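You operate a simulated robot arm through the tools that you are given. There is no shell and no other tool. Be economical: measure what you need, move in short steps, check, and stop when the job is done.

The job below is to be done with a simulated two-armed robot. You get a single attempt, and the scene is never put back.

## Task
Hold the grey cup on the top of the steel table steady with one hand and put the socket with the largest size on its label from the top of the steel table in it with the other.

It is judged by the outcome, as a careful person would: the job done as asked, and still so three seconds after it is handed in. It fails if anything else is knocked over, pushed out of place, dropped, spilled or broken.

## Robot
Two 7-joint arms with two-finger grippers on one trunk, on a base that drives. Base frame: it is fixed to the floor where the robot stands at the start and does not move with it; the origin is under the middle of the robot, x ahead of it, y to its left, z up; the surface under the hand at the start is at about z = 0.82. Lengths are in m, angles in degrees, forces in N, time in s.
The left shoulder is at the start at [0.078, 0.151, 0.963], the right one opposite. With the tool pointing down near the work surface each hand reaches from about 0.26 to 0.78 m from the robot's upright axis, wherever it stands, measured 20 degrees to its own side. Payload 2.54 kg a hand.
Tool frame (each hand has its own): the origin (TCP) lies between the finger pads and is the grasp point; the fingertips stand 0.03 m ahead of it; z points along the fingers, y is the line along which they close. Largest opening 0.116 m; the body of the gripper starts 0.095 m behind the TCP.
Orientation is that of the tool frame in the base frame, as [roll, pitch, yaw] about the fixed x, y, z axes, in that order (R = Rz(yaw) Ry(pitch) Rx(roll)). With the fingers straight down and closing along the base's y, the tool's x points along the base's -x, its y along +y and its z along -z.

## Interface
- The arms move only by the tool arm_command. It takes "left_plan", "right_plan" or both (then of equal length, played together; a hand with none holds still); each is text: rows parted by semicolons, each of 7 numbers parted by spaces: the shift along the base's x, y, z in m, then the turn, a rotation vector about the base's x, y, z in degrees, then the opening, from 0 (shut) to 1 (fully open). In form: dx dy dz rx ry rz claw; .... A call has 1 to 20 rows; each row shifts and turns the commanded pose from where the row before left it. Rows are played at 5 a second. More than 0.05 m and 8.6 degrees between two rows, or a gripper value outside its range, and nothing of the call is played. A pose out of reach is approached as far as the arm can. The call stops where the force on the tool passes 40 N (or 10 N more than at its start, if that is more) or the arm is blocked; 0.2 s more then pass. Each finger travels about 0.072 m/s and halts on what it meets, pressing with about 41 N; the grip force reading is that of the motor and also rises with nothing between the fingers. The clock runs only during rows and for 0.2 s after the last one: add rows that do not move to give the fingers time. It gives the time, the measured TCP pose, the force on the tool (base axes), the opening and the grip force at its end, in the units of the frame above (readings bear some noise), with the torque about the TCP (base axes, N m) and any sound that the robot's microphone picked up.
- Cameras (640 x 400 px; columns grow to the right, rows downward): "scene" is now at [0.1525, 0.0223, 1.1154]; the picture's right is [0.22, -0.97, 0.00], its down [-0.17, -0.04, -0.98] and it looks along [0.96, 0.22, -0.17] (base axes); focal length 222 px, centre (320, 200). "left" rides on the left gripper at [0.069, 0.015, -0.122] in its tool frame; the picture's right is [-0.22, 0.98, 0.00], its down [-0.83, -0.18, -0.53] and it looks along [-0.52, -0.12, 0.85] (tool axes); focal length 251 px, centre (320, 200). "right" rides on the right gripper at [0.069, -0.015, -0.122] in its tool frame; the picture's right is [0.22, 0.98, 0.00], its down [-0.83, 0.18, -0.53] and it looks along [-0.52, 0.11, 0.85] (tool axes); focal length 251 px, centre (320, 200). There is no depth. A picture from a camera that has moved, and an enlarged one, comes with that camera's place and axes in the base frame and with its lens. The place of the scene camera against the robot may be out by one fixed shift of up to 0.018 m in any direction.
- capture(camera): a new picture of that camera. It takes no simulated time.
- lift_body(by): slides the trunk up (or, below 0, down) by that many m; the arms and the scene camera ride with it, the base frame stays. It gives what a move gives, with no picture.
- roll_base(legs): drives the robot by 1 to 6 legs, each [ahead, left, turn to the left] in m, m and degrees, along the robot's own axes; the way and the turn of a leg run together, so that a leg with both is an arc; at most 1.5 m and 180 degrees a leg. The arms and the cameras ride along, it lands a little off, and it stops where it bumps. It gives what a move gives.
- head_to(pan, tilt): turns the head with the scene camera to pan (to the left, within 80 degrees either way) and tilt (down, from -29 to 69), counted from straight ahead of the robot. It gives what a move gives.
- close_up(camera, box): a new picture of the part [left, top, right, bottom] of that camera's present view, enlarged. It takes no simulated time.
- sign_off(): hands the job in; it is judged then, once.

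Work in short steps. Places have to be worked out from the pictures, the camera data and where the tool is seen: move nearer, look again, correct. Check each grasp and each placing, and mend what went wrong. You have 120 turns and 100 pictures in all, those below and enlarged ones among them. Open the grippers and draw the arms clear of the work before you hand the job in, unless the task says otherwise; then end with one line.

The tools are called after "Emit:" by a JSON object that holds its "method" and its "body". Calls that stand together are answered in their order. arm_command: Moves the arms, as the interface text tells. Its arguments: {"type":"object","properties":{"left_plan":{"type":"string"},"right_plan":{"type":"string"}},"required":[]} The other tools are called the same way: lift_body (by) slides the trunk up or down; roll_base (legs) drives the base; head_to (pan, tilt) turns the head that bears the scene camera; capture (camera) takes a picture; close_up (camera, box) takes an enlarged picture of a part of a camera's view; sign_off () hands the job in.

At the start:

```text
clock: 0.0
left_tcp_pos: [0.4155, 0.2444, 1.1556]
left_tool_rot: [-179.9, 0.0, -180.0]
left_force: [0.3, 0.2, 1.1]
left_moment: [0.01, 0.01, -0.02]
left_width: 0.1162
left_grasp_force: 0.1
right_tcp_pos: [0.5462, -0.1005, 1.073]
right_tool_rot: [179.9, 0.1, 179.8]
right_force: [-0.8, 0.2, -0.4]
right_moment: [-0.01, 0.0, -0.01]
right_width: 0.116
right_grasp_force: 0.0
trunk travel left (down, up): [-0.2, 0.089]
robot x, y, heading: [0.0029, 0.0005, -0.0]
head pan, tilt: [12.9, 10.0]
```

scene: 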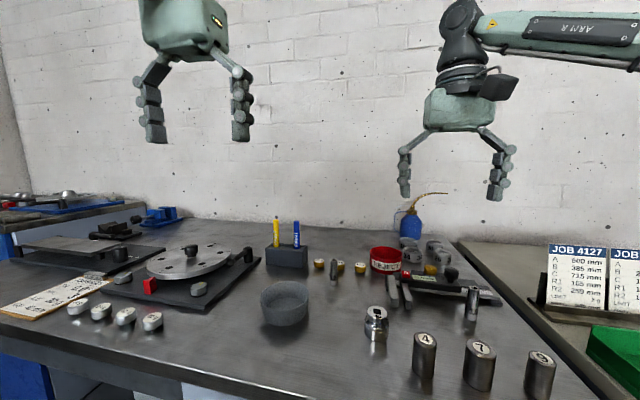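
right: 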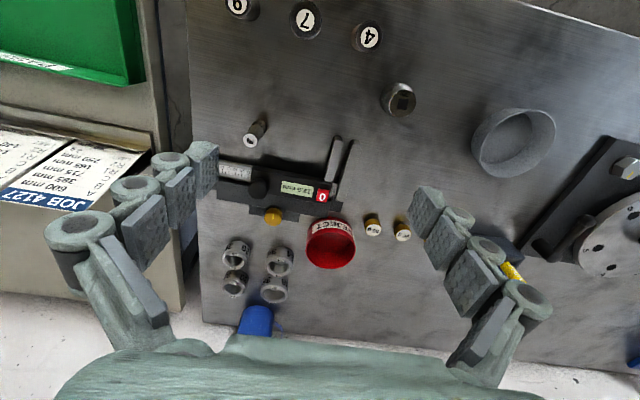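
left: 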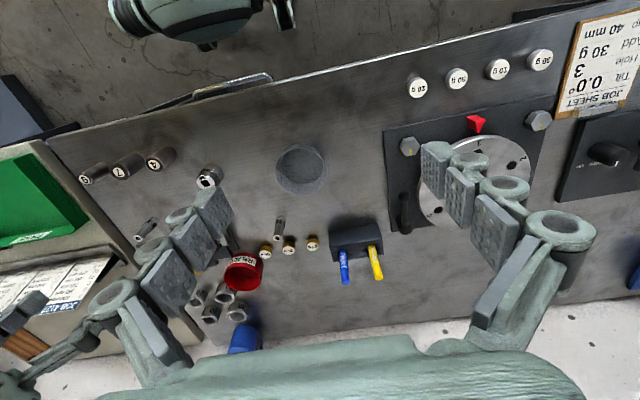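

The pictures show a grey cup, numbered cylinders (4, 7, 9/6) and four ring-like parts near the red tin. I enlarge the views to find which are sockets and read their labels.

Emit:
{"method": "close_up", "body": {"camera": "right", "box": [190, 0, 430, 150]}}

Emit:
{"method": "close_up", "body": {"camera": "right", "box": [200, 180, 440, 330]}}

Emit:
{"method": "close_up", "body": {"camera": "scene", "box": [340, 280, 580, 400]}}

Emit:
{"method": "close_up", "body": {"camera": "scene", "box": [300, 220, 520, 340]}}

```text
2.67 times, centred on (310, 75) of right
camera zoom: at [0.4782, -0.1153, 1.1945], right [-0.21, 0.98, 0.0], down [0.83, 0.18, 0.54], along [0.52, 0.12, -0.84], focal length 670 px, centre (347, 533)
```

zoom: 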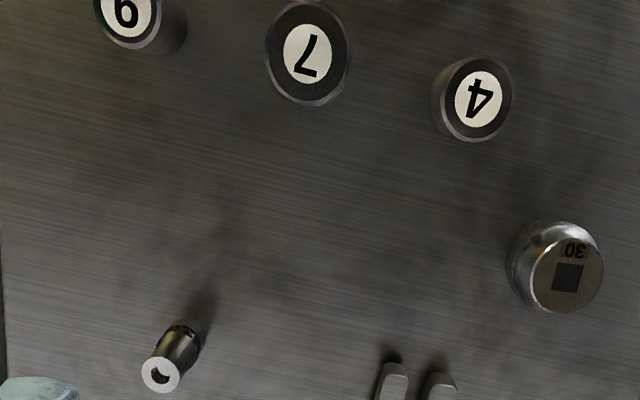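

```text
2.67 times, centred on (320, 255) of right
camera zoom: at [0.4782, -0.1153, 1.1945], right [-0.21, 0.98, 0.0], down [0.83, 0.18, 0.54], along [0.52, 0.12, -0.84], focal length 670 px, centre (320, 53)
```

zoom: 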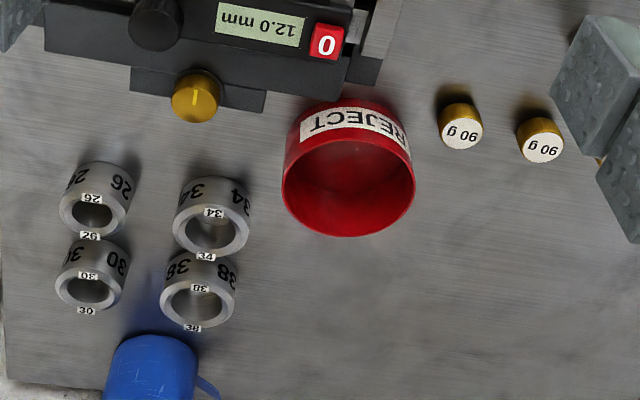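

```text
2.67 times, centred on (460, 340) of scene
camera zoom: at [0.1525, 0.0223, 1.1154], right [0.22, -0.97, 0.0], down [-0.17, -0.04, -0.98], along [0.96, 0.22, -0.17], focal length 591 px, centre (-53, -173)
```

zoom: 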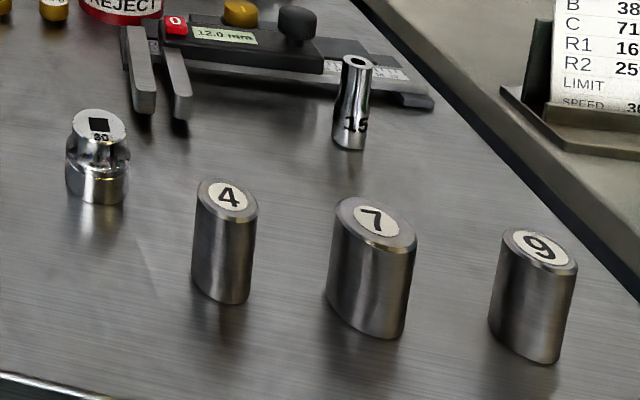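

```text
2.91 times, centred on (410, 280) of scene
camera zoom: at [0.1525, 0.0223, 1.1154], right [0.22, -0.97, 0.0], down [-0.17, -0.04, -0.98], along [0.96, 0.22, -0.17], focal length 645 px, centre (58, -33)
```

zoom: 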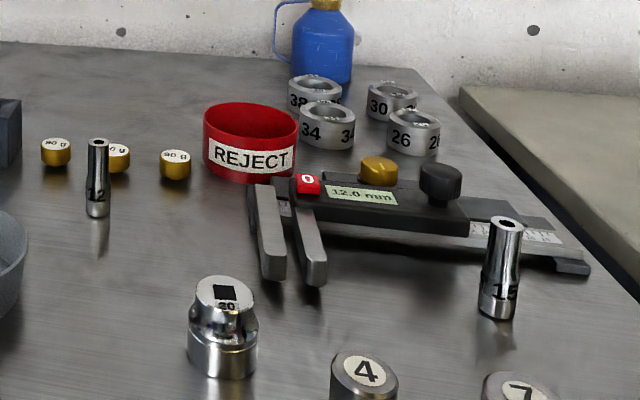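

The sockets are the 30, 15 and 12, so the target is the short fat one marked 30. I tilt the head down to get the geometry around the cup and the socket.

Emit:
{"method": "head_to", "body": {"pan": 5, "tilt": 40}}

Emit:
{"method": "capture", "body": {"camera": "scene"}}

Emit:
{"method": "close_up", "body": {"camera": "left", "box": [180, 120, 360, 240]}}

```text
clock: 0.9
left_tcp_pos: [0.4151, 0.2453, 1.1561]
left_tool_rot: [180.0, 0.0, -179.8]
left_force: [0.1, 0.1, 0.2]
left_moment: [0.02, 0.0, 0.0]
left_width: 0.116
left_grasp_force: 0.1
right_tcp_pos: [0.547, -0.1007, 1.0723]
right_tool_rot: [179.9, 0.1, 180.0]
right_force: [-0.5, 0.4, 0.8]
right_moment: [-0.01, 0.03, 0.0]
right_width: 0.116
right_grasp_force: 0.1
trunk travel left (down, up): [-0.2, 0.089]
robot x, y, heading: [-0.0014, -0.0004, 0.1]
head pan, tilt: [5.0, 40.0]
```

```text
92 pictures are left
camera scene: at [0.1466, 0.0089, 1.0678], right [0.09, -1.0, 0.0], down [-0.64, -0.06, -0.77], along [0.76, 0.07, -0.64], focal length 222 px, centre (320, 200)
```

scene: 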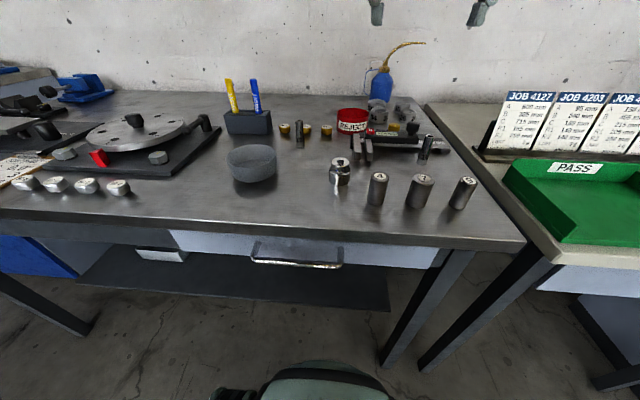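

```text
3.33 times, centred on (270, 180) of left
camera zoom: at [0.3456, 0.26, 1.277], right [0.21, 0.98, 0.0], down [0.83, -0.18, 0.53], along [0.52, -0.11, -0.85], focal length 838 px, centre (487, 267)
```

zoom: 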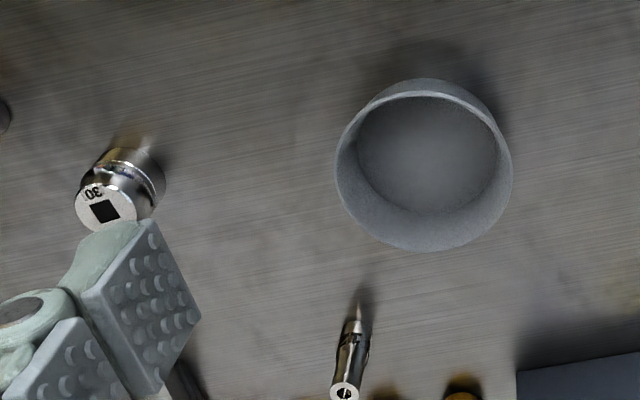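

The target socket's top is at about (0.52, 0.004, 0.861), and the cup's centre is near (0.525, 0.185). I move the right hand over the socket and turn it by 88° so that it closes along x and its camera sits on the -y side, clear of the left hand later.

Emit:
{"method": "arm_command", "body": {"right_plan": "-0.003 0.01 -0.005 0 0 8 1;-0.003 0.01 -0.005 0 0 8 1;-0.003 0.01 -0.005 0 0 8 1;-0.003 0.01 -0.005 0 0 8 1;-0.003 0.01 -0.005 0 0 8 1;-0.003 0.01 -0.005 0 0 8 1;-0.003 0.01 -0.005 0 0 8 1;-0.003 0.01 -0.005 0 0 8 1;-0.003 0.01 -0.005 0 0 8 1;0 0.01 -0.005 0 0 8 1;0 0.005 0 0 0 8 1;0 0 0 0 0 0 1"}}

Emit:
{"method": "capture", "body": {"camera": "right"}}

Emit:
{"method": "capture", "body": {"camera": "scene"}}

```text
clock: 3.5
left_tcp_pos: [0.4158, 0.2451, 1.1561]
left_tool_rot: [179.9, 0.0, -179.9]
left_force: [-0.9, 0.4, -0.6]
left_moment: [0.0, -0.01, 0.01]
left_width: 0.1159
left_grasp_force: 0.1
right_tcp_pos: [0.3993, 0.0322, 0.9786]
right_tool_rot: [-180.0, 0.3, -92.3]
right_force: [-0.8, -0.3, -0.1]
right_moment: [-0.02, 0.05, -0.02]
right_width: 0.1158
right_grasp_force: 0.1
right hand out of reach, approached as far as the arm can: row 8, 9, 10, 11
trunk travel left (down, up): [-0.2, 0.089]
robot x, y, heading: [-0.001, 0.0005, 0.1]
head pan, tilt: [5.0, 40.0]
```

```text
90 pictures are left
camera right: at [0.4135, -0.038, 1.1007], right [-0.98, -0.18, 0.0], down [-0.15, 0.83, 0.54], along [-0.09, 0.53, -0.84], focal length 251 px, centre (320, 200)
```

right: 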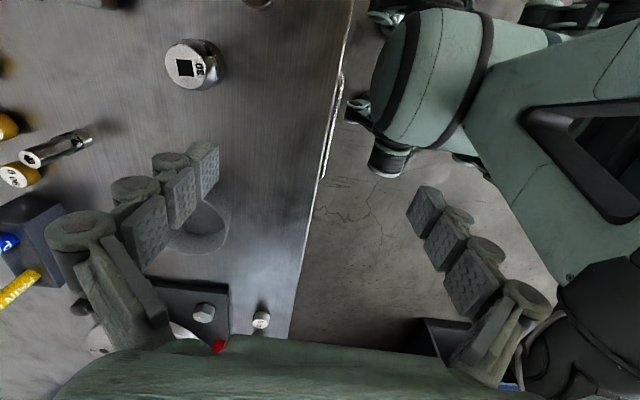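

```text
89 pictures are left
camera scene: at [0.1466, 0.0089, 1.0677], right [0.09, -1.0, 0.0], down [-0.64, -0.06, -0.77], along [0.76, 0.07, -0.64], focal length 222 px, centre (320, 200)
```

scene: 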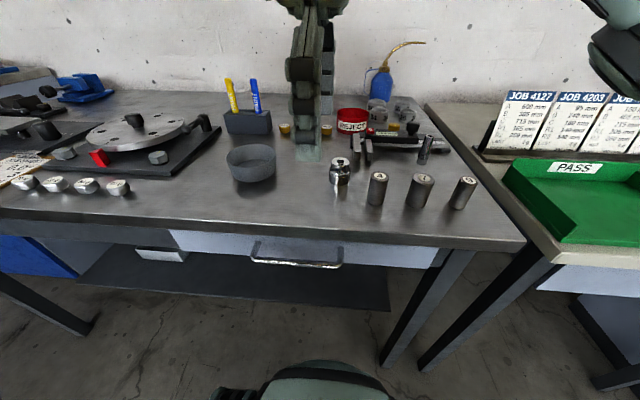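

The 88° turn is out of the right arm's reach, and the hand was drawn back to x=0.40. I turn it most of the way back and see where it lands.

Emit:
{"method": "arm_command", "body": {"right_plan": "0 0 0.01 0 0 -8 1;0 0 0.01 0 0 -8 1;0 0 0.01 0 0 -8 1;0 0 0 0 0 -8 1;0 0 0 0 0 -8 1;0 0 0 0 0 -8 1;0 0 0 0 0 0 1;0 0 0 0 0 0 1"}}

```text
clock: 5.3
left_tcp_pos: [0.4158, 0.245, 1.1565]
left_tool_rot: [179.9, 0.0, -179.8]
left_force: [-1.3, 1.1, -0.4]
left_moment: [0.01, 0.01, -0.02]
left_width: 0.116
left_grasp_force: 0.0
right_tcp_pos: [0.3997, 0.0305, 1.0097]
right_tool_rot: [179.9, 0.1, -140.1]
right_force: [-0.1, 0.3, -0.1]
right_moment: [0.05, -0.03, -0.03]
right_width: 0.1158
right_grasp_force: 0.0
trunk travel left (down, up): [-0.2, 0.089]
robot x, y, heading: [-0.0007, -0.0027, -0.3]
head pan, tilt: [5.0, 40.0]
```

Commands continue from the measured pose, and the yaw is now +40° from the start. I move forward to above the socket.

Emit:
{"method": "arm_command", "body": {"right_plan": "0.03 -0.007 0 0 0 0 1;0.03 -0.007 0 0 0 0 1;0.03 -0.007 0 0 0 0 1;0.029 -0.006 0 0 0 0 1;0 0 0 0 0 0 1"}}

Emit:
{"method": "capture", "body": {"camera": "right"}}

```text
clock: 6.5
left_tcp_pos: [0.4153, 0.2459, 1.1561]
left_tool_rot: [180.0, 0.0, -179.9]
left_force: [-0.5, -0.1, -0.7]
left_moment: [0.02, 0.01, 0.0]
left_width: 0.1159
left_grasp_force: 0.0
right_tcp_pos: [0.5193, 0.0044, 1.0089]
right_tool_rot: [179.8, 0.1, -140.1]
right_force: [0.2, -0.5, 0.1]
right_moment: [-0.03, 0.02, 0.01]
right_width: 0.1156
right_grasp_force: 0.1
trunk travel left (down, up): [-0.2, 0.089]
robot x, y, heading: [0.0016, 0.0012, -0.2]
head pan, tilt: [5.0, 40.0]
```

```text
88 pictures are left
camera right: at [0.4768, -0.0517, 1.1311], right [-0.79, 0.61, 0.0], down [0.52, 0.67, 0.54], along [0.33, 0.42, -0.84], focal length 251 px, centre (320, 200)
```

right: 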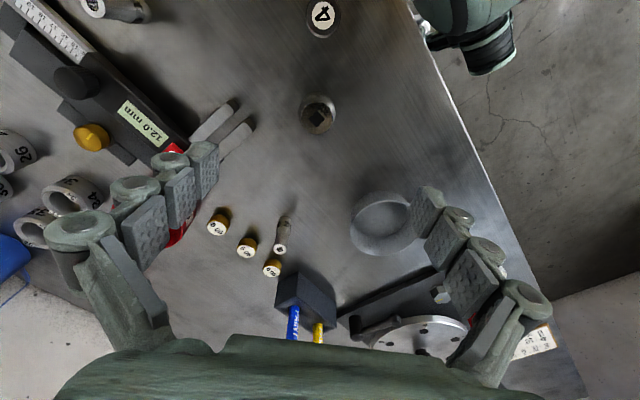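

The socket's top works out at (0.5215, 0.001). I narrow the opening to about 0.07 to stay clear of the caliper jaws, go down part way and look again.

Emit:
{"method": "arm_command", "body": {"right_plan": "0.002 -0.003 -0.03 0 0 0 0.62;0 0 -0.03 0 0 0 0.62;0 0 -0.02 0 0 0 0.62;0 0 0 0 0 0 0.62"}}

Emit:
{"method": "capture", "body": {"camera": "right"}}

Emit:
{"method": "close_up", "body": {"camera": "scene", "box": [240, 100, 440, 225]}}

```text
clock: 7.5
left_tcp_pos: [0.4147, 0.2443, 1.156]
left_tool_rot: [-180.0, 0.0, -179.9]
left_force: [-0.1, -0.9, -1.0]
left_moment: [0.03, 0.0, 0.01]
left_width: 0.116
left_grasp_force: 0.0
right_tcp_pos: [0.5197, 0.0024, 0.9296]
right_tool_rot: [179.9, 0.0, -140.2]
right_force: [0.0, -0.4, 0.5]
right_moment: [0.0, 0.0, -0.02]
right_width: 0.072
right_grasp_force: 0.1
trunk travel left (down, up): [-0.2, 0.089]
robot x, y, heading: [0.0008, 0.0032, 0.1]
head pan, tilt: [5.0, 40.0]
```

```text
87 pictures are left
camera right: at [0.4781, -0.0544, 1.0509], right [-0.79, 0.61, 0.0], down [0.52, 0.67, 0.54], along [0.33, 0.42, -0.84], focal length 251 px, centre (320, 200)
```

right: 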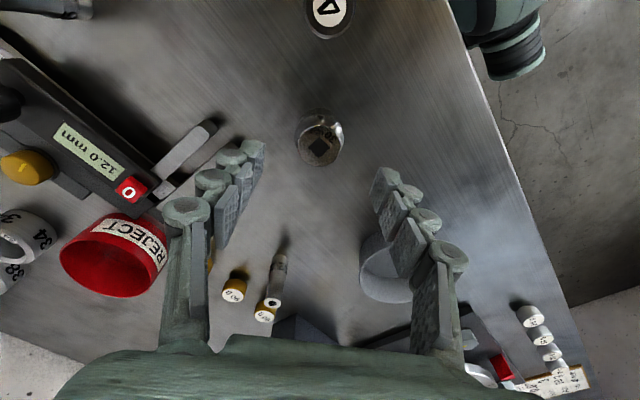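

```text
3.20 times, centred on (340, 162) of scene
camera zoom: at [0.1466, 0.0089, 1.0677], right [0.09, -1.0, 0.0], down [-0.64, -0.06, -0.77], along [0.76, 0.07, -0.64], focal length 710 px, centre (256, 320)
```

zoom: 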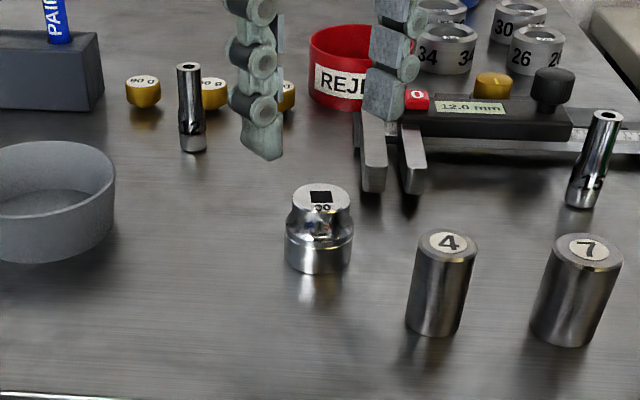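

The socket is centred between the fingers to within a few millimetres, at about (0.523, 0.003). I go down to TCP z≈0.864 and close.

Emit:
{"method": "arm_command", "body": {"right_plan": "0.003 0 -0.02 0 0 0 0.62;0 0 -0.02 0 0 0 0.62;0 0 -0.015 0 0 0 0.62;0 0 -0.011 0 0 0 0.62;0 0 0 0 0 0 0.62"}}

Emit:
{"method": "capture", "body": {"camera": "right"}}

Emit:
{"method": "close_up", "body": {"camera": "scene", "box": [240, 100, 440, 225]}}

```text
clock: 8.8
left_tcp_pos: [0.4145, 0.2442, 1.1556]
left_tool_rot: [180.0, 0.0, -179.9]
left_force: [0.0, 0.4, -0.1]
left_moment: [-0.01, 0.0, 0.03]
left_width: 0.1161
left_grasp_force: 0.0
right_tcp_pos: [0.5238, 0.0012, 0.8627]
right_tool_rot: [179.8, 0.1, -140.1]
right_force: [0.6, 0.0, 0.9]
right_moment: [0.01, -0.03, 0.02]
right_width: 0.0717
right_grasp_force: 0.0
trunk travel left (down, up): [-0.2, 0.089]
robot x, y, heading: [0.0007, -0.0008, -0.1]
head pan, tilt: [5.0, 40.0]
```

```text
85 pictures are left
camera right: at [0.4814, -0.0547, 0.9852], right [-0.79, 0.61, 0.0], down [0.52, 0.67, 0.54], along [0.33, 0.42, -0.84], focal length 251 px, centre (320, 200)
```

right: 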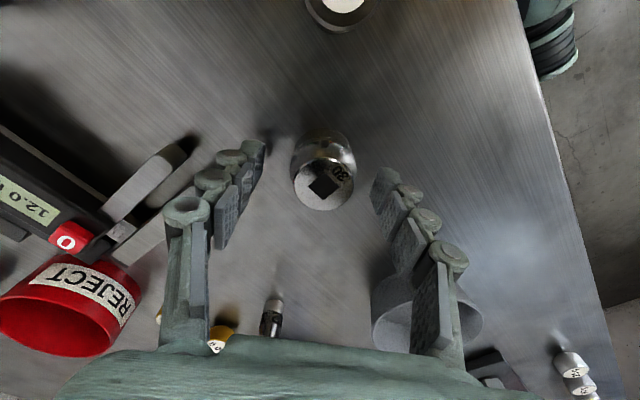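

```text
3.20 times, centred on (340, 162) of scene
camera zoom: at [0.1466, 0.0089, 1.0677], right [0.09, -1.0, 0.0], down [-0.64, -0.06, -0.77], along [0.76, 0.07, -0.64], focal length 710 px, centre (256, 320)
```

zoom: 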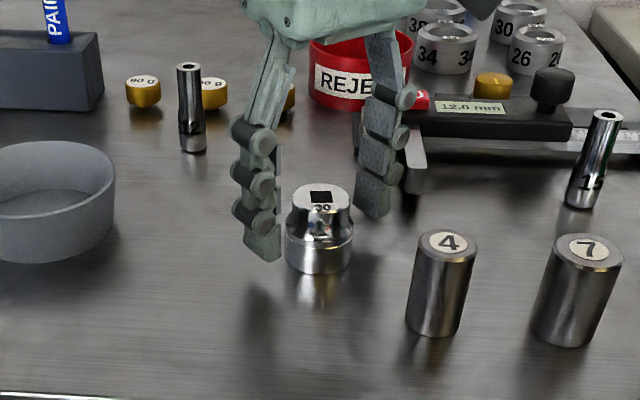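

The fingers straddle the socket evenly, so I close on it.

Emit:
{"method": "arm_command", "body": {"right_plan": "0 0 0 0 0 0 0.45;0 0 0 0 0 0 0.2;0 0 0 0 0 0 0;0 0 0 0 0 0 0;0 0 0 0 0 0 0"}}

Emit:
{"method": "close_up", "body": {"camera": "scene", "box": [240, 100, 440, 225]}}

```text
clock: 9.9
left_tcp_pos: [0.4139, 0.2442, 1.155]
left_tool_rot: [179.9, 0.0, -179.9]
left_force: [-0.2, -0.4, 0.3]
left_moment: [0.0, -0.02, 0.02]
left_width: 0.116
left_grasp_force: 0.1
right_tcp_pos: [0.523, 0.002, 0.8633]
right_tool_rot: [179.9, 0.1, -140.1]
right_force: [-0.7, 0.3, 0.3]
right_moment: [0.05, 0.06, 0.03]
right_width: 0.0406
right_grasp_force: 41.4
trunk travel left (down, up): [-0.2, 0.089]
robot x, y, heading: [0.001, 0.0002, 0.0]
head pan, tilt: [5.0, 40.0]
```

```text
3.20 times, centred on (340, 162) of scene
camera zoom: at [0.1465, 0.009, 1.0677], right [0.09, -1.0, 0.0], down [-0.64, -0.06, -0.77], along [0.76, 0.07, -0.64], focal length 710 px, centre (256, 320)
```

zoom: 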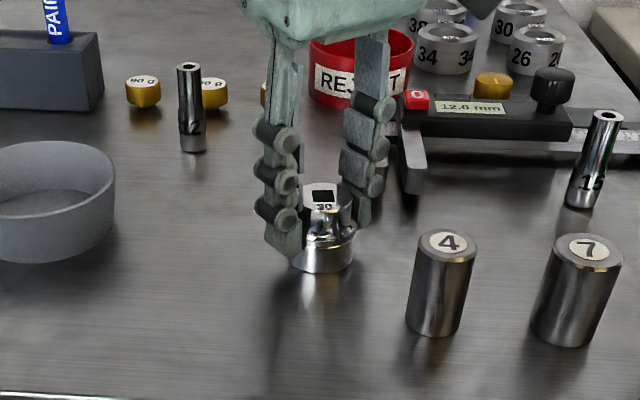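

The grip is firm at 0.0406 m and 41 N. I lift the socket and move it a bit to the right, so the left hand has room at the cup.

Emit:
{"method": "arm_command", "body": {"right_plan": "0 0 0.03 0 0 0 0;0 0 0.04 0 0 0 0;0 0 0.04 0 0 0 0;0 -0.03 0.04 0 0 0 0;0 0 0 0 0 0 0"}}

Emit:
{"method": "capture", "body": {"camera": "right"}}

Emit:
{"method": "capture", "body": {"camera": "scene"}}

```text
clock: 11.2
left_tcp_pos: [0.4149, 0.2456, 1.1564]
left_tool_rot: [180.0, 0.0, -179.9]
left_force: [-0.9, -0.3, -0.7]
left_moment: [-0.02, 0.01, -0.02]
left_width: 0.1162
left_grasp_force: 0.0
right_tcp_pos: [0.5241, -0.026, 1.0128]
right_tool_rot: [180.0, 0.0, -140.1]
right_force: [0.5, 0.3, -1.8]
right_moment: [-0.01, -0.02, 0.01]
right_width: 0.0408
right_grasp_force: 41.5
trunk travel left (down, up): [-0.2, 0.089]
robot x, y, heading: [-0.0016, 0.0026, -0.1]
head pan, tilt: [5.0, 40.0]
```

```text
82 pictures are left
camera right: at [0.4821, -0.0822, 1.1352], right [-0.79, 0.61, 0.0], down [0.52, 0.67, 0.53], along [0.33, 0.42, -0.84], focal length 251 px, centre (320, 200)
```

right: 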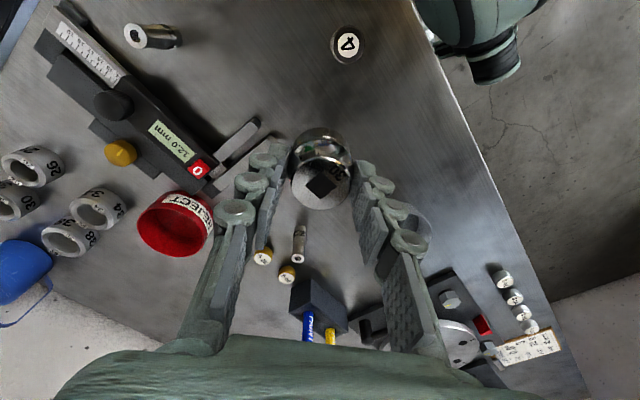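

```text
81 pictures are left
camera scene: at [0.1469, 0.009, 1.0676], right [0.09, -1.0, 0.0], down [-0.64, -0.06, -0.77], along [0.76, 0.07, -0.64], focal length 222 px, centre (320, 200)
```

scene: 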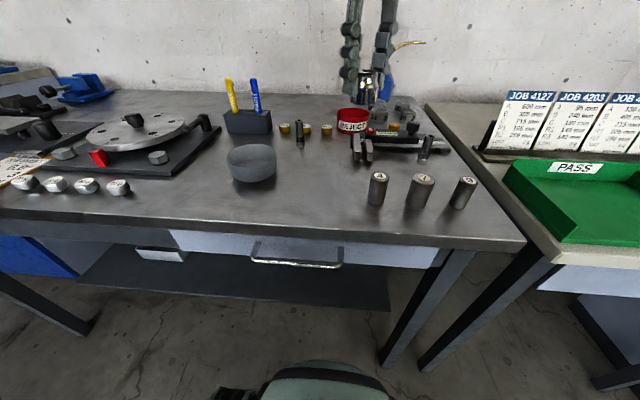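

The socket is held and clear. Now I turn the left hand by -45° in yaw and tilt it 45°, so it reaches for the cup from the back-left with open fingers, stopping short of the cup.

Emit:
{"method": "arm_command", "body": {"left_plan": "0.002 0.002 -0.015 0 0 -7.5 1;0.002 0.002 -0.015 0 0 -7.5 1;0.002 0.002 -0.015 0 0 -7.5 1;0.002 0.002 -0.015 0 0 -7.5 1;0.002 0.002 -0.015 0 0 -7.5 1;0.002 0.002 -0.015 0 0 -7.5 1;0.002 0.002 -0.01 -5.3 -5.3 0 1;0.002 0.002 -0.01 -5.3 -5.3 0 1;0.002 0.002 -0.01 -5.3 -5.3 0 1;0.002 0.002 -0.01 -5.3 -5.3 0 1;0.002 0.002 -0.01 -5.3 -5.3 0 1;0.002 0.002 -0.01 -5.3 -5.3 0 1;0 0 0 0 0 0 1"}}

Emit:
{"method": "capture", "body": {"camera": "left"}}

Emit:
{"method": "capture", "body": {"camera": "scene"}}

```text
clock: 13.9
left_tcp_pos: [0.4381, 0.2687, 1.0063]
left_tool_rot: [-179.9, 45.1, 135.1]
left_force: [-0.7, -0.3, 0.4]
left_moment: [0.02, 0.0, 0.0]
left_width: 0.116
left_grasp_force: 0.1
right_tcp_pos: [0.5246, -0.0269, 1.0131]
right_tool_rot: [179.9, 0.1, -140.1]
right_force: [-0.4, 0.6, -1.7]
right_moment: [0.0, -0.01, 0.01]
right_width: 0.041
right_grasp_force: 41.1
trunk travel left (down, up): [-0.2, 0.089]
robot x, y, heading: [-0.0044, -0.0002, -0.0]
head pan, tilt: [5.0, 40.0]
```

```text
80 pictures are left
camera left: at [0.3539, 0.3748, 1.042], right [0.8, 0.58, 0.15], down [0.02, -0.27, 0.96], along [0.6, -0.76, -0.23], focal length 251 px, centre (320, 200)
```

left: 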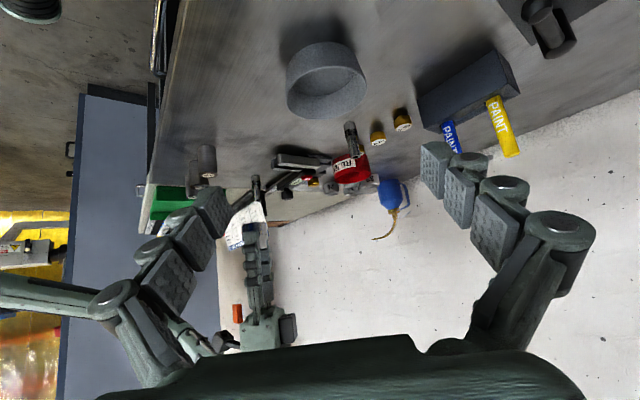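

```text
79 pictures are left
camera scene: at [0.1467, 0.0088, 1.0677], right [0.09, -1.0, 0.0], down [-0.64, -0.06, -0.77], along [0.76, 0.07, -0.64], focal length 222 px, centre (320, 200)
```

scene: 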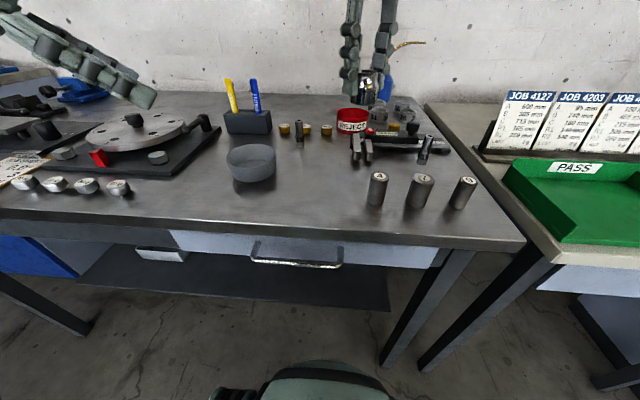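

The left hand is in a good pose. I zoom in on the cup from here to pin down its rim.

Emit:
{"method": "close_up", "body": {"camera": "left", "box": [250, 20, 410, 120]}}

Emit:
{"method": "close_up", "body": {"camera": "scene", "box": [190, 110, 310, 210]}}

```text
4.00 times, centred on (330, 70) of left
camera zoom: at [0.3539, 0.3748, 1.042], right [0.8, 0.58, 0.15], down [0.02, -0.27, 0.96], along [0.6, -0.76, -0.23], focal length 1006 px, centre (280, 720)
```

zoom: 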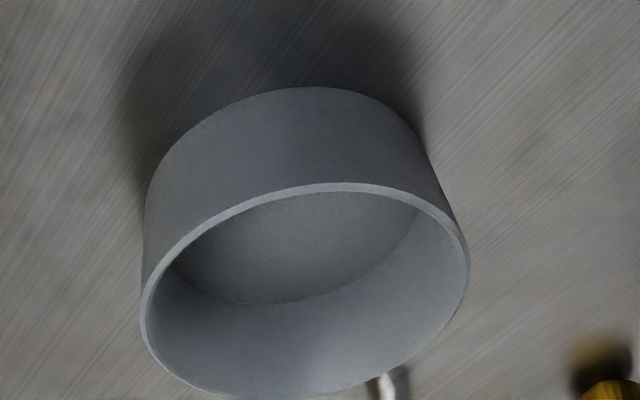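

```text
4.00 times, centred on (250, 160) of scene
camera zoom: at [0.1467, 0.0088, 1.0677], right [0.09, -1.0, 0.0], down [-0.64, -0.06, -0.77], along [0.76, 0.07, -0.64], focal length 887 px, centre (600, 360)
```

zoom: 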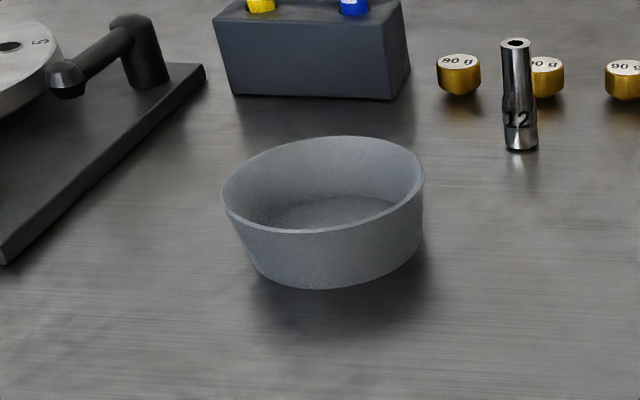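

Combining views, the cup's rim centre is at about (0.528, 0.189, 0.858), its diameter is about 0.094 and its height about 0.04. I move the left hand to 0.08 m short of that along its tool axis and check the alignment.

Emit:
{"method": "arm_command", "body": {"left_plan": "0.015 -0.01 -0.03 0 0 0 1;0.015 -0.015 -0.03 0 0 0 1;0.02 -0.015 -0.031 0 0 0 1;0 0 0 0 0 0 1"}}

Emit:
{"method": "capture", "body": {"camera": "left"}}

Emit:
{"method": "close_up", "body": {"camera": "scene", "box": [130, 60, 330, 220]}}

```text
clock: 14.9
left_tcp_pos: [0.4889, 0.2287, 0.9144]
left_tool_rot: [-180.0, 44.9, 135.1]
left_force: [-0.7, -0.2, 0.5]
left_moment: [0.01, 0.01, 0.0]
left_width: 0.1158
left_grasp_force: 0.0
right_tcp_pos: [0.5237, -0.0266, 1.0146]
right_tool_rot: [180.0, 0.0, -140.2]
right_force: [-0.1, -0.1, -2.4]
right_moment: [0.01, 0.0, 0.0]
right_width: 0.0409
right_grasp_force: 40.4
trunk travel left (down, up): [-0.2, 0.089]
robot x, y, heading: [0.002, -0.0013, 0.1]
head pan, tilt: [5.0, 40.0]
```

```text
76 pictures are left
camera left: at [0.4043, 0.3352, 0.9513], right [0.8, 0.58, 0.15], down [0.02, -0.27, 0.96], along [0.6, -0.76, -0.23], focal length 251 px, centre (320, 200)
```

left: 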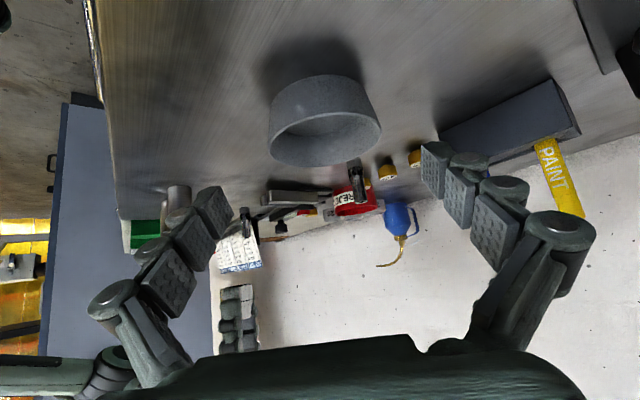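

```text
2.50 times, centred on (230, 140) of scene
camera zoom: at [0.1467, 0.0089, 1.0677], right [0.09, -1.0, 0.0], down [-0.64, -0.06, -0.77], along [0.76, 0.07, -0.64], focal length 554 px, centre (545, 350)
```

zoom: 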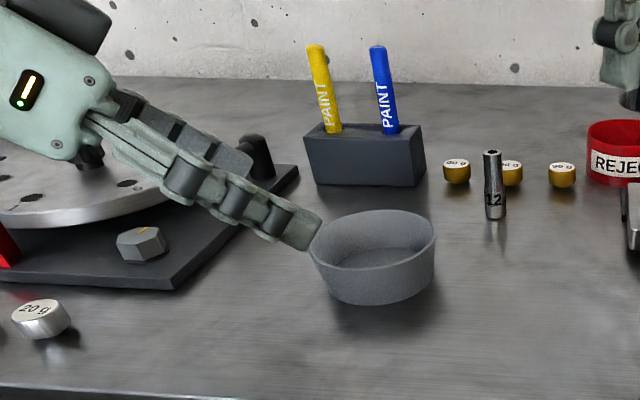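

From the left camera the cup's centre is at about (0.528, 0.196), roughly 5 mm to the side of the hand's centre plane. I correct for that, go half way in and look again.

Emit:
{"method": "arm_command", "body": {"left_plan": "0.011 -0.005 -0.014 0 0 0 1;0.01 -0.01 -0.014 0 0 0 1;0 0 0 0 0 0 1"}}

Emit:
{"method": "capture", "body": {"camera": "left"}}

Emit:
{"method": "close_up", "body": {"camera": "scene", "box": [130, 60, 330, 220]}}

```text
clock: 15.8
left_tcp_pos: [0.5104, 0.2138, 0.888]
left_tool_rot: [-179.9, 45.0, 135.2]
left_force: [-0.1, 0.1, 0.0]
left_moment: [0.03, -0.02, 0.0]
left_width: 0.1161
left_grasp_force: 0.1
right_tcp_pos: [0.5235, -0.0255, 1.0142]
right_tool_rot: [179.9, 0.1, -140.2]
right_force: [0.2, -0.2, -1.8]
right_moment: [0.03, 0.0, 0.01]
right_width: 0.0407
right_grasp_force: 41.0
trunk travel left (down, up): [-0.2, 0.089]
robot x, y, heading: [0.0045, -0.0002, -0.1]
head pan, tilt: [5.0, 40.0]
```

```text
74 pictures are left
camera left: at [0.4256, 0.3204, 0.9238], right [0.8, 0.58, 0.15], down [0.02, -0.27, 0.96], along [0.6, -0.76, -0.23], focal length 251 px, centre (320, 200)
```

left: 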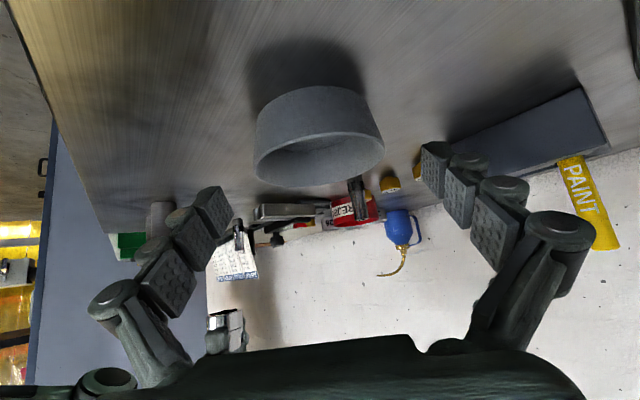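

```text
2.50 times, centred on (230, 140) of scene
camera zoom: at [0.1467, 0.0089, 1.0677], right [0.09, -1.0, 0.0], down [-0.64, -0.06, -0.77], along [0.76, 0.07, -0.64], focal length 554 px, centre (545, 350)
```

zoom: 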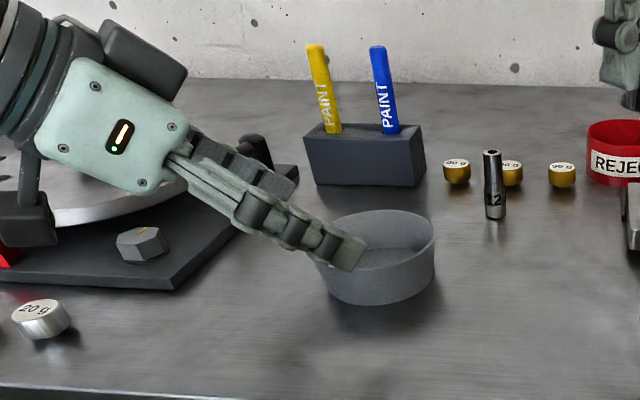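

The hand is centred to within about 1 mm sideways, with about 0.023 m of forward travel and 0.029 m of drop left. I finish the approach with the fingers open.

Emit:
{"method": "arm_command", "body": {"left_plan": "0.006 -0.005 -0.01 0 0 0 1;0.006 -0.005 -0.01 0 0 0 1;0.006 -0.006 -0.008 0 0 0 1;0 0 0 0 0 0 1"}}

Emit:
{"method": "capture", "body": {"camera": "left"}}

Emit:
{"method": "close_up", "body": {"camera": "scene", "box": [130, 60, 330, 220]}}

```text
clock: 16.8
left_tcp_pos: [0.5286, 0.1976, 0.8582]
left_tool_rot: [-180.0, 45.0, 135.0]
left_force: [-0.7, -0.1, 0.2]
left_moment: [0.0, -0.02, 0.02]
left_width: 0.1161
left_grasp_force: 0.1
right_tcp_pos: [0.5239, -0.0259, 1.0136]
right_tool_rot: [179.9, 0.1, -140.1]
right_force: [0.5, -0.1, -2.4]
right_moment: [0.0, 0.02, 0.04]
right_width: 0.041
right_grasp_force: 41.5
trunk travel left (down, up): [-0.2, 0.089]
robot x, y, heading: [-0.0016, -0.0015, 0.1]
head pan, tilt: [5.0, 40.0]
```

```text
72 pictures are left
camera left: at [0.4434, 0.3039, 0.8953], right [0.8, 0.58, 0.15], down [0.02, -0.27, 0.96], along [0.6, -0.76, -0.23], focal length 251 px, centre (320, 200)
```

left: 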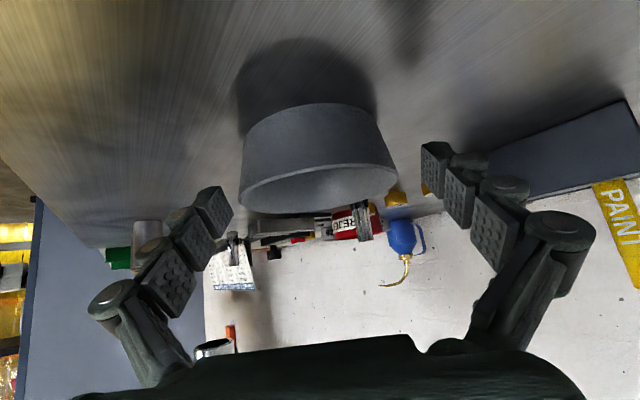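

```text
2.50 times, centred on (230, 140) of scene
camera zoom: at [0.1467, 0.0089, 1.0677], right [0.09, -1.0, 0.0], down [-0.64, -0.06, -0.77], along [0.76, 0.07, -0.64], focal length 554 px, centre (545, 350)
```

zoom: 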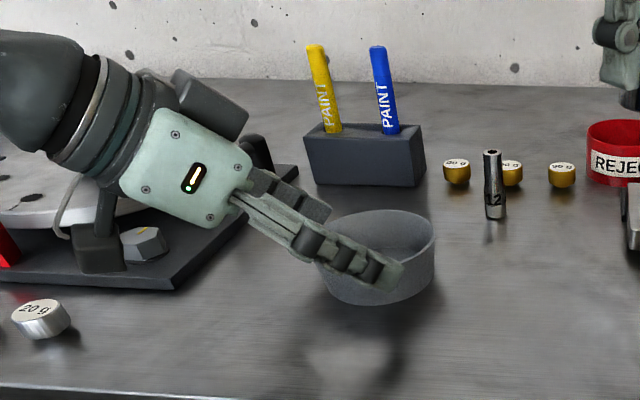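

The rim centre now reads (0.530, 0.194, 0.855), which matches the TCP. I lower the hand 3 mm and close it on the cup.

Emit:
{"method": "arm_command", "body": {"left_plan": "0 -0.001 -0.003 0 0 0 1;0 0 0 0 0 0 0.9;0 0 0 0 0 0 0.85;0 0 0 0 0 0 0.8;0 0 0 0 0 0 0.7;0 0 0 0 0 0 0.7"}}

Emit:
{"method": "capture", "body": {"camera": "left"}}

Emit:
{"method": "close_up", "body": {"camera": "scene", "box": [130, 60, 330, 220]}}

```text
clock: 18.1
left_tcp_pos: [0.5275, 0.1966, 0.8564]
left_tool_rot: [179.9, 45.1, 135.1]
left_force: [-1.3, 0.4, 3.1]
left_moment: [0.01, 0.06, -0.01]
left_width: 0.096
left_grasp_force: 40.7
right_tcp_pos: [0.5235, -0.0258, 1.0126]
right_tool_rot: [179.9, 0.1, -140.1]
right_force: [-0.2, -0.2, -2.0]
right_moment: [0.0, 0.01, 0.0]
right_width: 0.0409
right_grasp_force: 40.7
trunk travel left (down, up): [-0.2, 0.089]
robot x, y, heading: [-0.0005, -0.0, 0.2]
head pan, tilt: [5.0, 40.0]
```

```text
70 pictures are left
camera left: at [0.4432, 0.3031, 0.893], right [0.8, 0.58, 0.15], down [0.02, -0.27, 0.96], along [0.6, -0.76, -0.23], focal length 251 px, centre (320, 200)
```

left: 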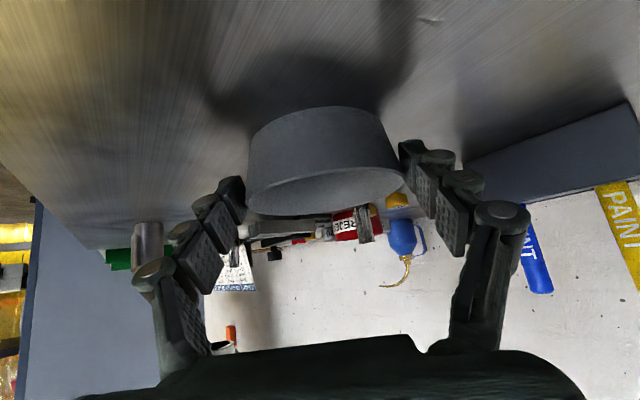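

```text
2.50 times, centred on (230, 140) of scene
camera zoom: at [0.1465, 0.0089, 1.0677], right [0.09, -1.0, 0.0], down [-0.64, -0.06, -0.77], along [0.76, 0.07, -0.64], focal length 554 px, centre (545, 350)
```

zoom: 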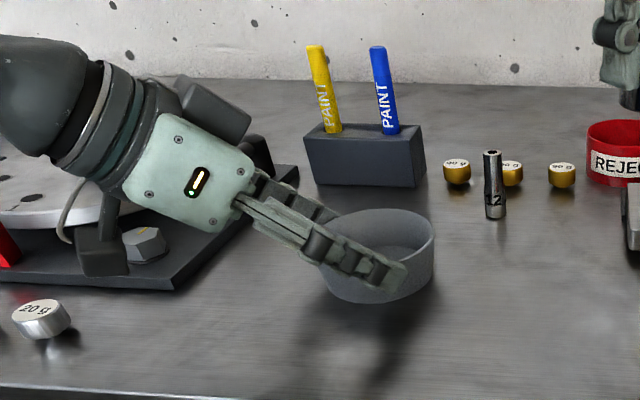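

The cup is held at 0.096 m wide and 41 N. Before bringing the socket over I need to know how much space the left hand's body and the dark box on its upper side take.

Emit:
{"method": "close_up", "body": {"camera": "scene", "box": [150, 70, 270, 190]}}

Emit:
{"method": "capture", "body": {"camera": "right"}}

```text
3.33 times, centred on (210, 130) of scene
camera zoom: at [0.1465, 0.0089, 1.0677], right [0.09, -1.0, 0.0], down [-0.64, -0.06, -0.77], along [0.76, 0.07, -0.64], focal length 739 px, centre (687, 433)
```

zoom: 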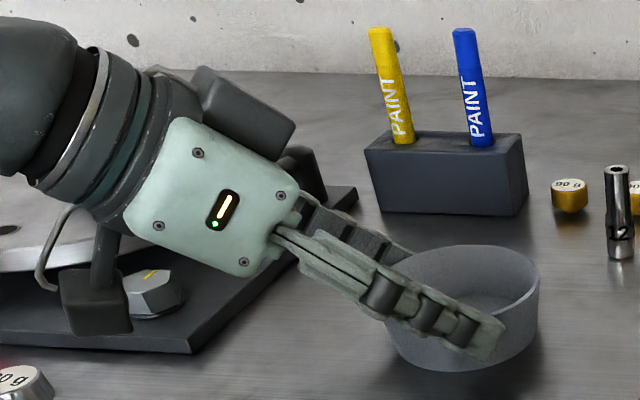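

```text
67 pictures are left
camera right: at [0.4816, -0.0823, 1.1352], right [-0.79, 0.61, 0.0], down [0.52, 0.67, 0.54], along [0.33, 0.42, -0.84], focal length 251 px, centre (320, 200)
```

right: 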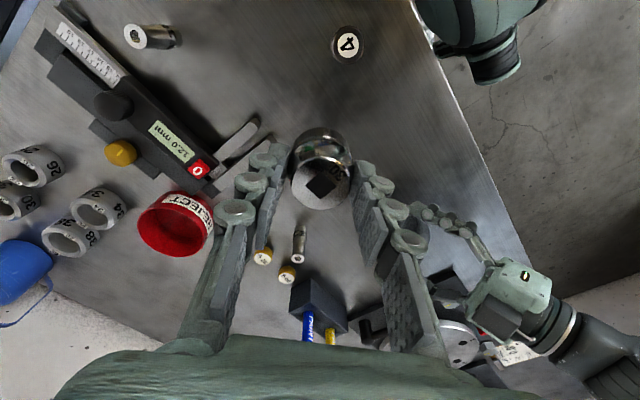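

The left hand's body is thicker than stated (about 0.06 m, with a box on top), so a vertical right hand would come too close. I turn the right hand back to its start yaw and lean it 25° away, towards -y, while it is still off to the side.

Emit:
{"method": "arm_command", "body": {"right_plan": "0 0 0 0 0 -8 0;0 0 0 0 0 -8 0;0 0 0 0 0 -8 0;0 0 0 0 0 -8 0;0 0 0 0 0 -8 0;0 0 0 8.3 0 0 0;0 0 0 8.3 0 0 0;0 0 0 8.4 0 0 0;0 0 0 0 0 0 0"}}

Emit:
{"method": "capture", "body": {"camera": "right"}}

Emit:
{"method": "capture", "body": {"camera": "scene"}}

```text
clock: 20.1
left_tcp_pos: [0.5277, 0.1964, 0.8576]
left_tool_rot: [179.9, 45.0, 135.1]
left_force: [0.8, 0.6, 4.1]
left_moment: [-0.05, -0.08, 0.01]
left_width: 0.0957
left_grasp_force: 40.9
right_tcp_pos: [0.5236, -0.0283, 1.0128]
right_tool_rot: [154.8, 0.0, 179.9]
right_force: [0.4, 0.9, -1.2]
right_moment: [0.01, 0.01, 0.01]
right_width: 0.0409
right_grasp_force: 40.4
trunk travel left (down, up): [-0.2, 0.089]
robot x, y, heading: [0.0024, -0.0019, -0.3]
head pan, tilt: [5.0, 40.0]
```

```text
66 pictures are left
camera right: at [0.4554, -0.0937, 1.1172], right [-0.21, 0.88, 0.42], down [0.83, -0.06, 0.56], along [0.52, 0.46, -0.72], focal length 251 px, centre (320, 200)
```

right: 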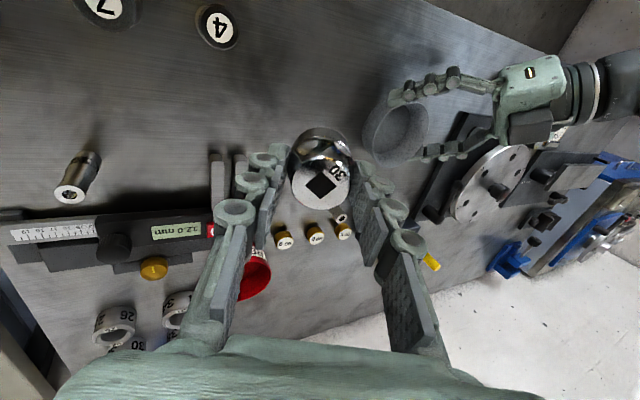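

```text
65 pictures are left
camera scene: at [0.1465, 0.0088, 1.0677], right [0.09, -1.0, 0.0], down [-0.64, -0.06, -0.77], along [0.76, 0.07, -0.64], focal length 222 px, centre (320, 200)
```

scene: 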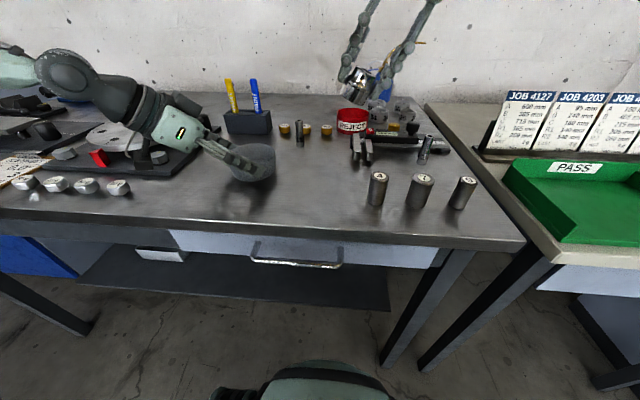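

I zoom the right camera on the cup to fix its centre relative to the right hand, since the two arms' estimates differ by 1–2 cm.

Emit:
{"method": "close_up", "body": {"camera": "right", "box": [340, 60, 500, 180]}}

```text
3.33 times, centred on (420, 120) of right
camera zoom: at [0.4554, -0.0937, 1.1172], right [-0.21, 0.88, 0.42], down [0.83, -0.06, 0.56], along [0.52, 0.46, -0.72], focal length 838 px, centre (-13, 467)
```

zoom: 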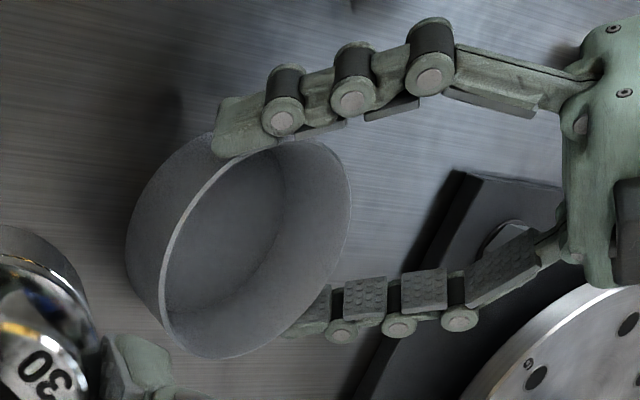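

The right camera puts the cup near (0.539, 0.177) and the left one near (0.528, 0.196). I bring the socket closer at a safe height and compare it directly in the scene and left views.

Emit:
{"method": "arm_command", "body": {"right_plan": "0.002 0.04 -0.01 0 0 0 0;0.002 0.04 -0.01 0 0 0 0;0.002 0.04 -0.01 0 0 0 0;0.002 0.03 -0.01 0 0 0 0;0 0 0 0 0 0 0"}}

Emit:
{"method": "capture", "body": {"camera": "right"}}

Emit:
{"method": "capture", "body": {"camera": "left"}}

Emit:
{"method": "close_up", "body": {"camera": "scene", "box": [160, 70, 340, 200]}}

```text
clock: 21.4
left_tcp_pos: [0.528, 0.1971, 0.8568]
left_tool_rot: [-179.9, 45.0, 135.1]
left_force: [-1.3, -0.3, 3.6]
left_moment: [-0.04, -0.1, 0.0]
left_width: 0.0958
left_grasp_force: 40.6
right_tcp_pos: [0.5314, 0.1221, 0.9722]
right_tool_rot: [154.9, 0.1, 179.9]
right_force: [0.4, 0.1, -2.4]
right_moment: [0.0, -0.05, 0.02]
right_width: 0.0409
right_grasp_force: 40.9
trunk travel left (down, up): [-0.2, 0.089]
robot x, y, heading: [0.0013, -0.0006, 0.2]
head pan, tilt: [5.0, 40.0]
```

```text
63 pictures are left
camera right: at [0.464, 0.0568, 1.077], right [-0.21, 0.89, 0.41], down [0.83, -0.06, 0.56], along [0.52, 0.46, -0.72], focal length 251 px, centre (320, 200)
```

right: 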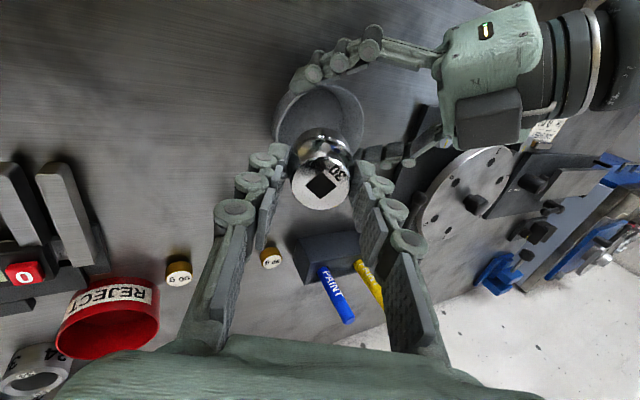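

```text
62 pictures are left
camera left: at [0.4431, 0.3033, 0.8927], right [0.8, 0.58, 0.15], down [0.02, -0.27, 0.96], along [0.6, -0.76, -0.23], focal length 251 px, centre (320, 200)
```

left: 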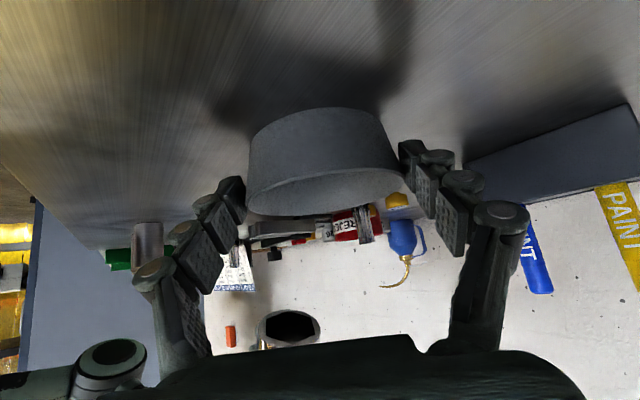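

```text
3.08 times, centred on (250, 135) of scene
camera zoom: at [0.1464, 0.0089, 1.0677], right [0.09, -1.0, 0.0], down [-0.64, -0.06, -0.77], along [0.76, 0.07, -0.64], focal length 682 px, centre (535, 400)
```

zoom: 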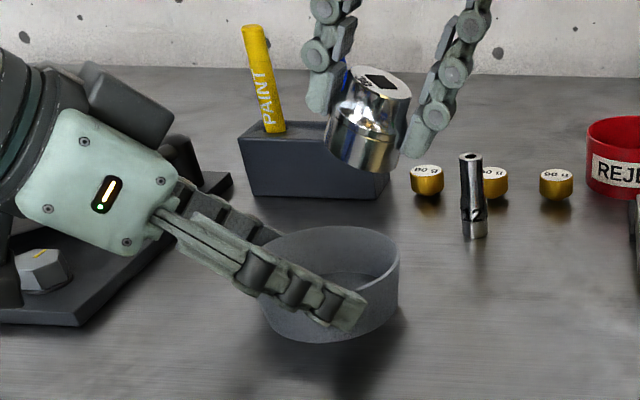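

The left camera shows the socket's underside exactly where the right arm's readings put it, so the two arms agree. The cup's centre is about (0.537, 0.182), so I bring the socket to just above the rim and compare again.

Emit:
{"method": "arm_command", "body": {"right_plan": "0.003 0.015 -0.012 0 0 0 0;0.003 0.015 -0.015 0 0 0 0;0 0.016 -0.015 0 0 0 0;0 0 0 0 0 0 0"}}

Emit:
{"method": "capture", "body": {"camera": "right"}}

Emit:
{"method": "capture", "body": {"camera": "left"}}

Emit:
{"method": "close_up", "body": {"camera": "scene", "box": [160, 70, 340, 200]}}

```text
clock: 22.4
left_tcp_pos: [0.5274, 0.1962, 0.8575]
left_tool_rot: [-179.9, 45.1, 135.1]
left_force: [-0.1, 0.4, 3.0]
left_moment: [0.03, -0.09, -0.01]
left_width: 0.0957
left_grasp_force: 41.0
right_tcp_pos: [0.5389, 0.1684, 0.932]
right_tool_rot: [154.9, 0.0, 180.0]
right_force: [1.1, 0.0, -2.3]
right_moment: [-0.03, -0.03, 0.01]
right_width: 0.0406
right_grasp_force: 40.8
trunk travel left (down, up): [-0.2, 0.089]
robot x, y, heading: [0.0032, -0.0018, -0.2]
head pan, tilt: [5.0, 40.0]
```

```text
60 pictures are left
camera right: at [0.47, 0.1028, 1.0352], right [-0.21, 0.89, 0.41], down [0.83, -0.06, 0.56], along [0.52, 0.46, -0.72], focal length 251 px, centre (320, 200)
```

right: 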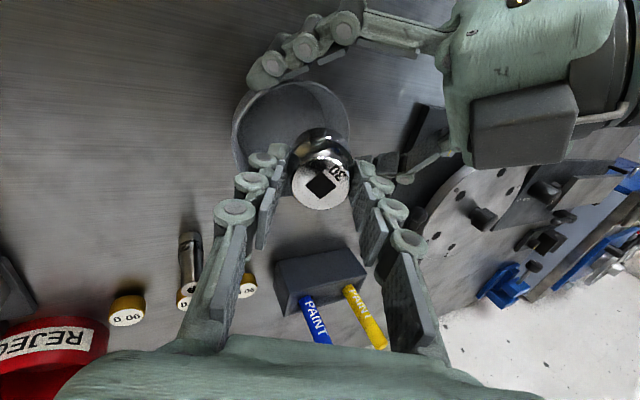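

```text
59 pictures are left
camera left: at [0.4431, 0.3032, 0.8927], right [0.8, 0.58, 0.15], down [0.02, -0.27, 0.96], along [0.6, -0.76, -0.23], focal length 251 px, centre (320, 200)
```

left: 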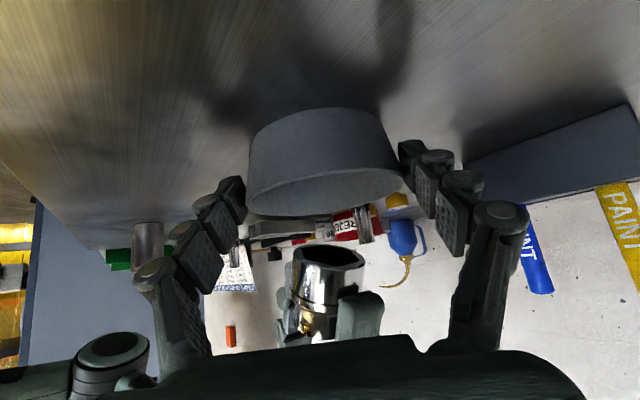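

```text
3.08 times, centred on (250, 135) of scene
camera zoom: at [0.1465, 0.0089, 1.0677], right [0.09, -1.0, 0.0], down [-0.64, -0.06, -0.77], along [0.76, 0.07, -0.64], focal length 682 px, centre (535, 400)
```

zoom: 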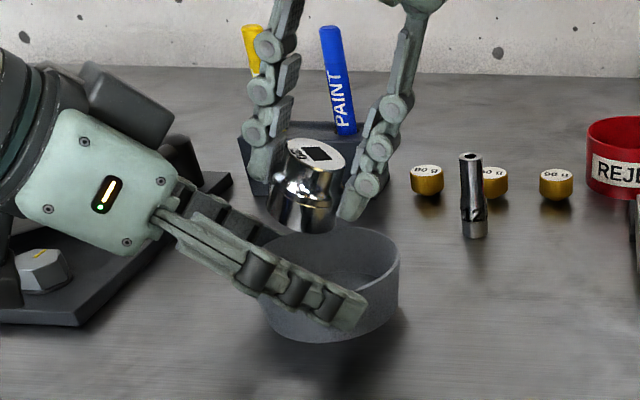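

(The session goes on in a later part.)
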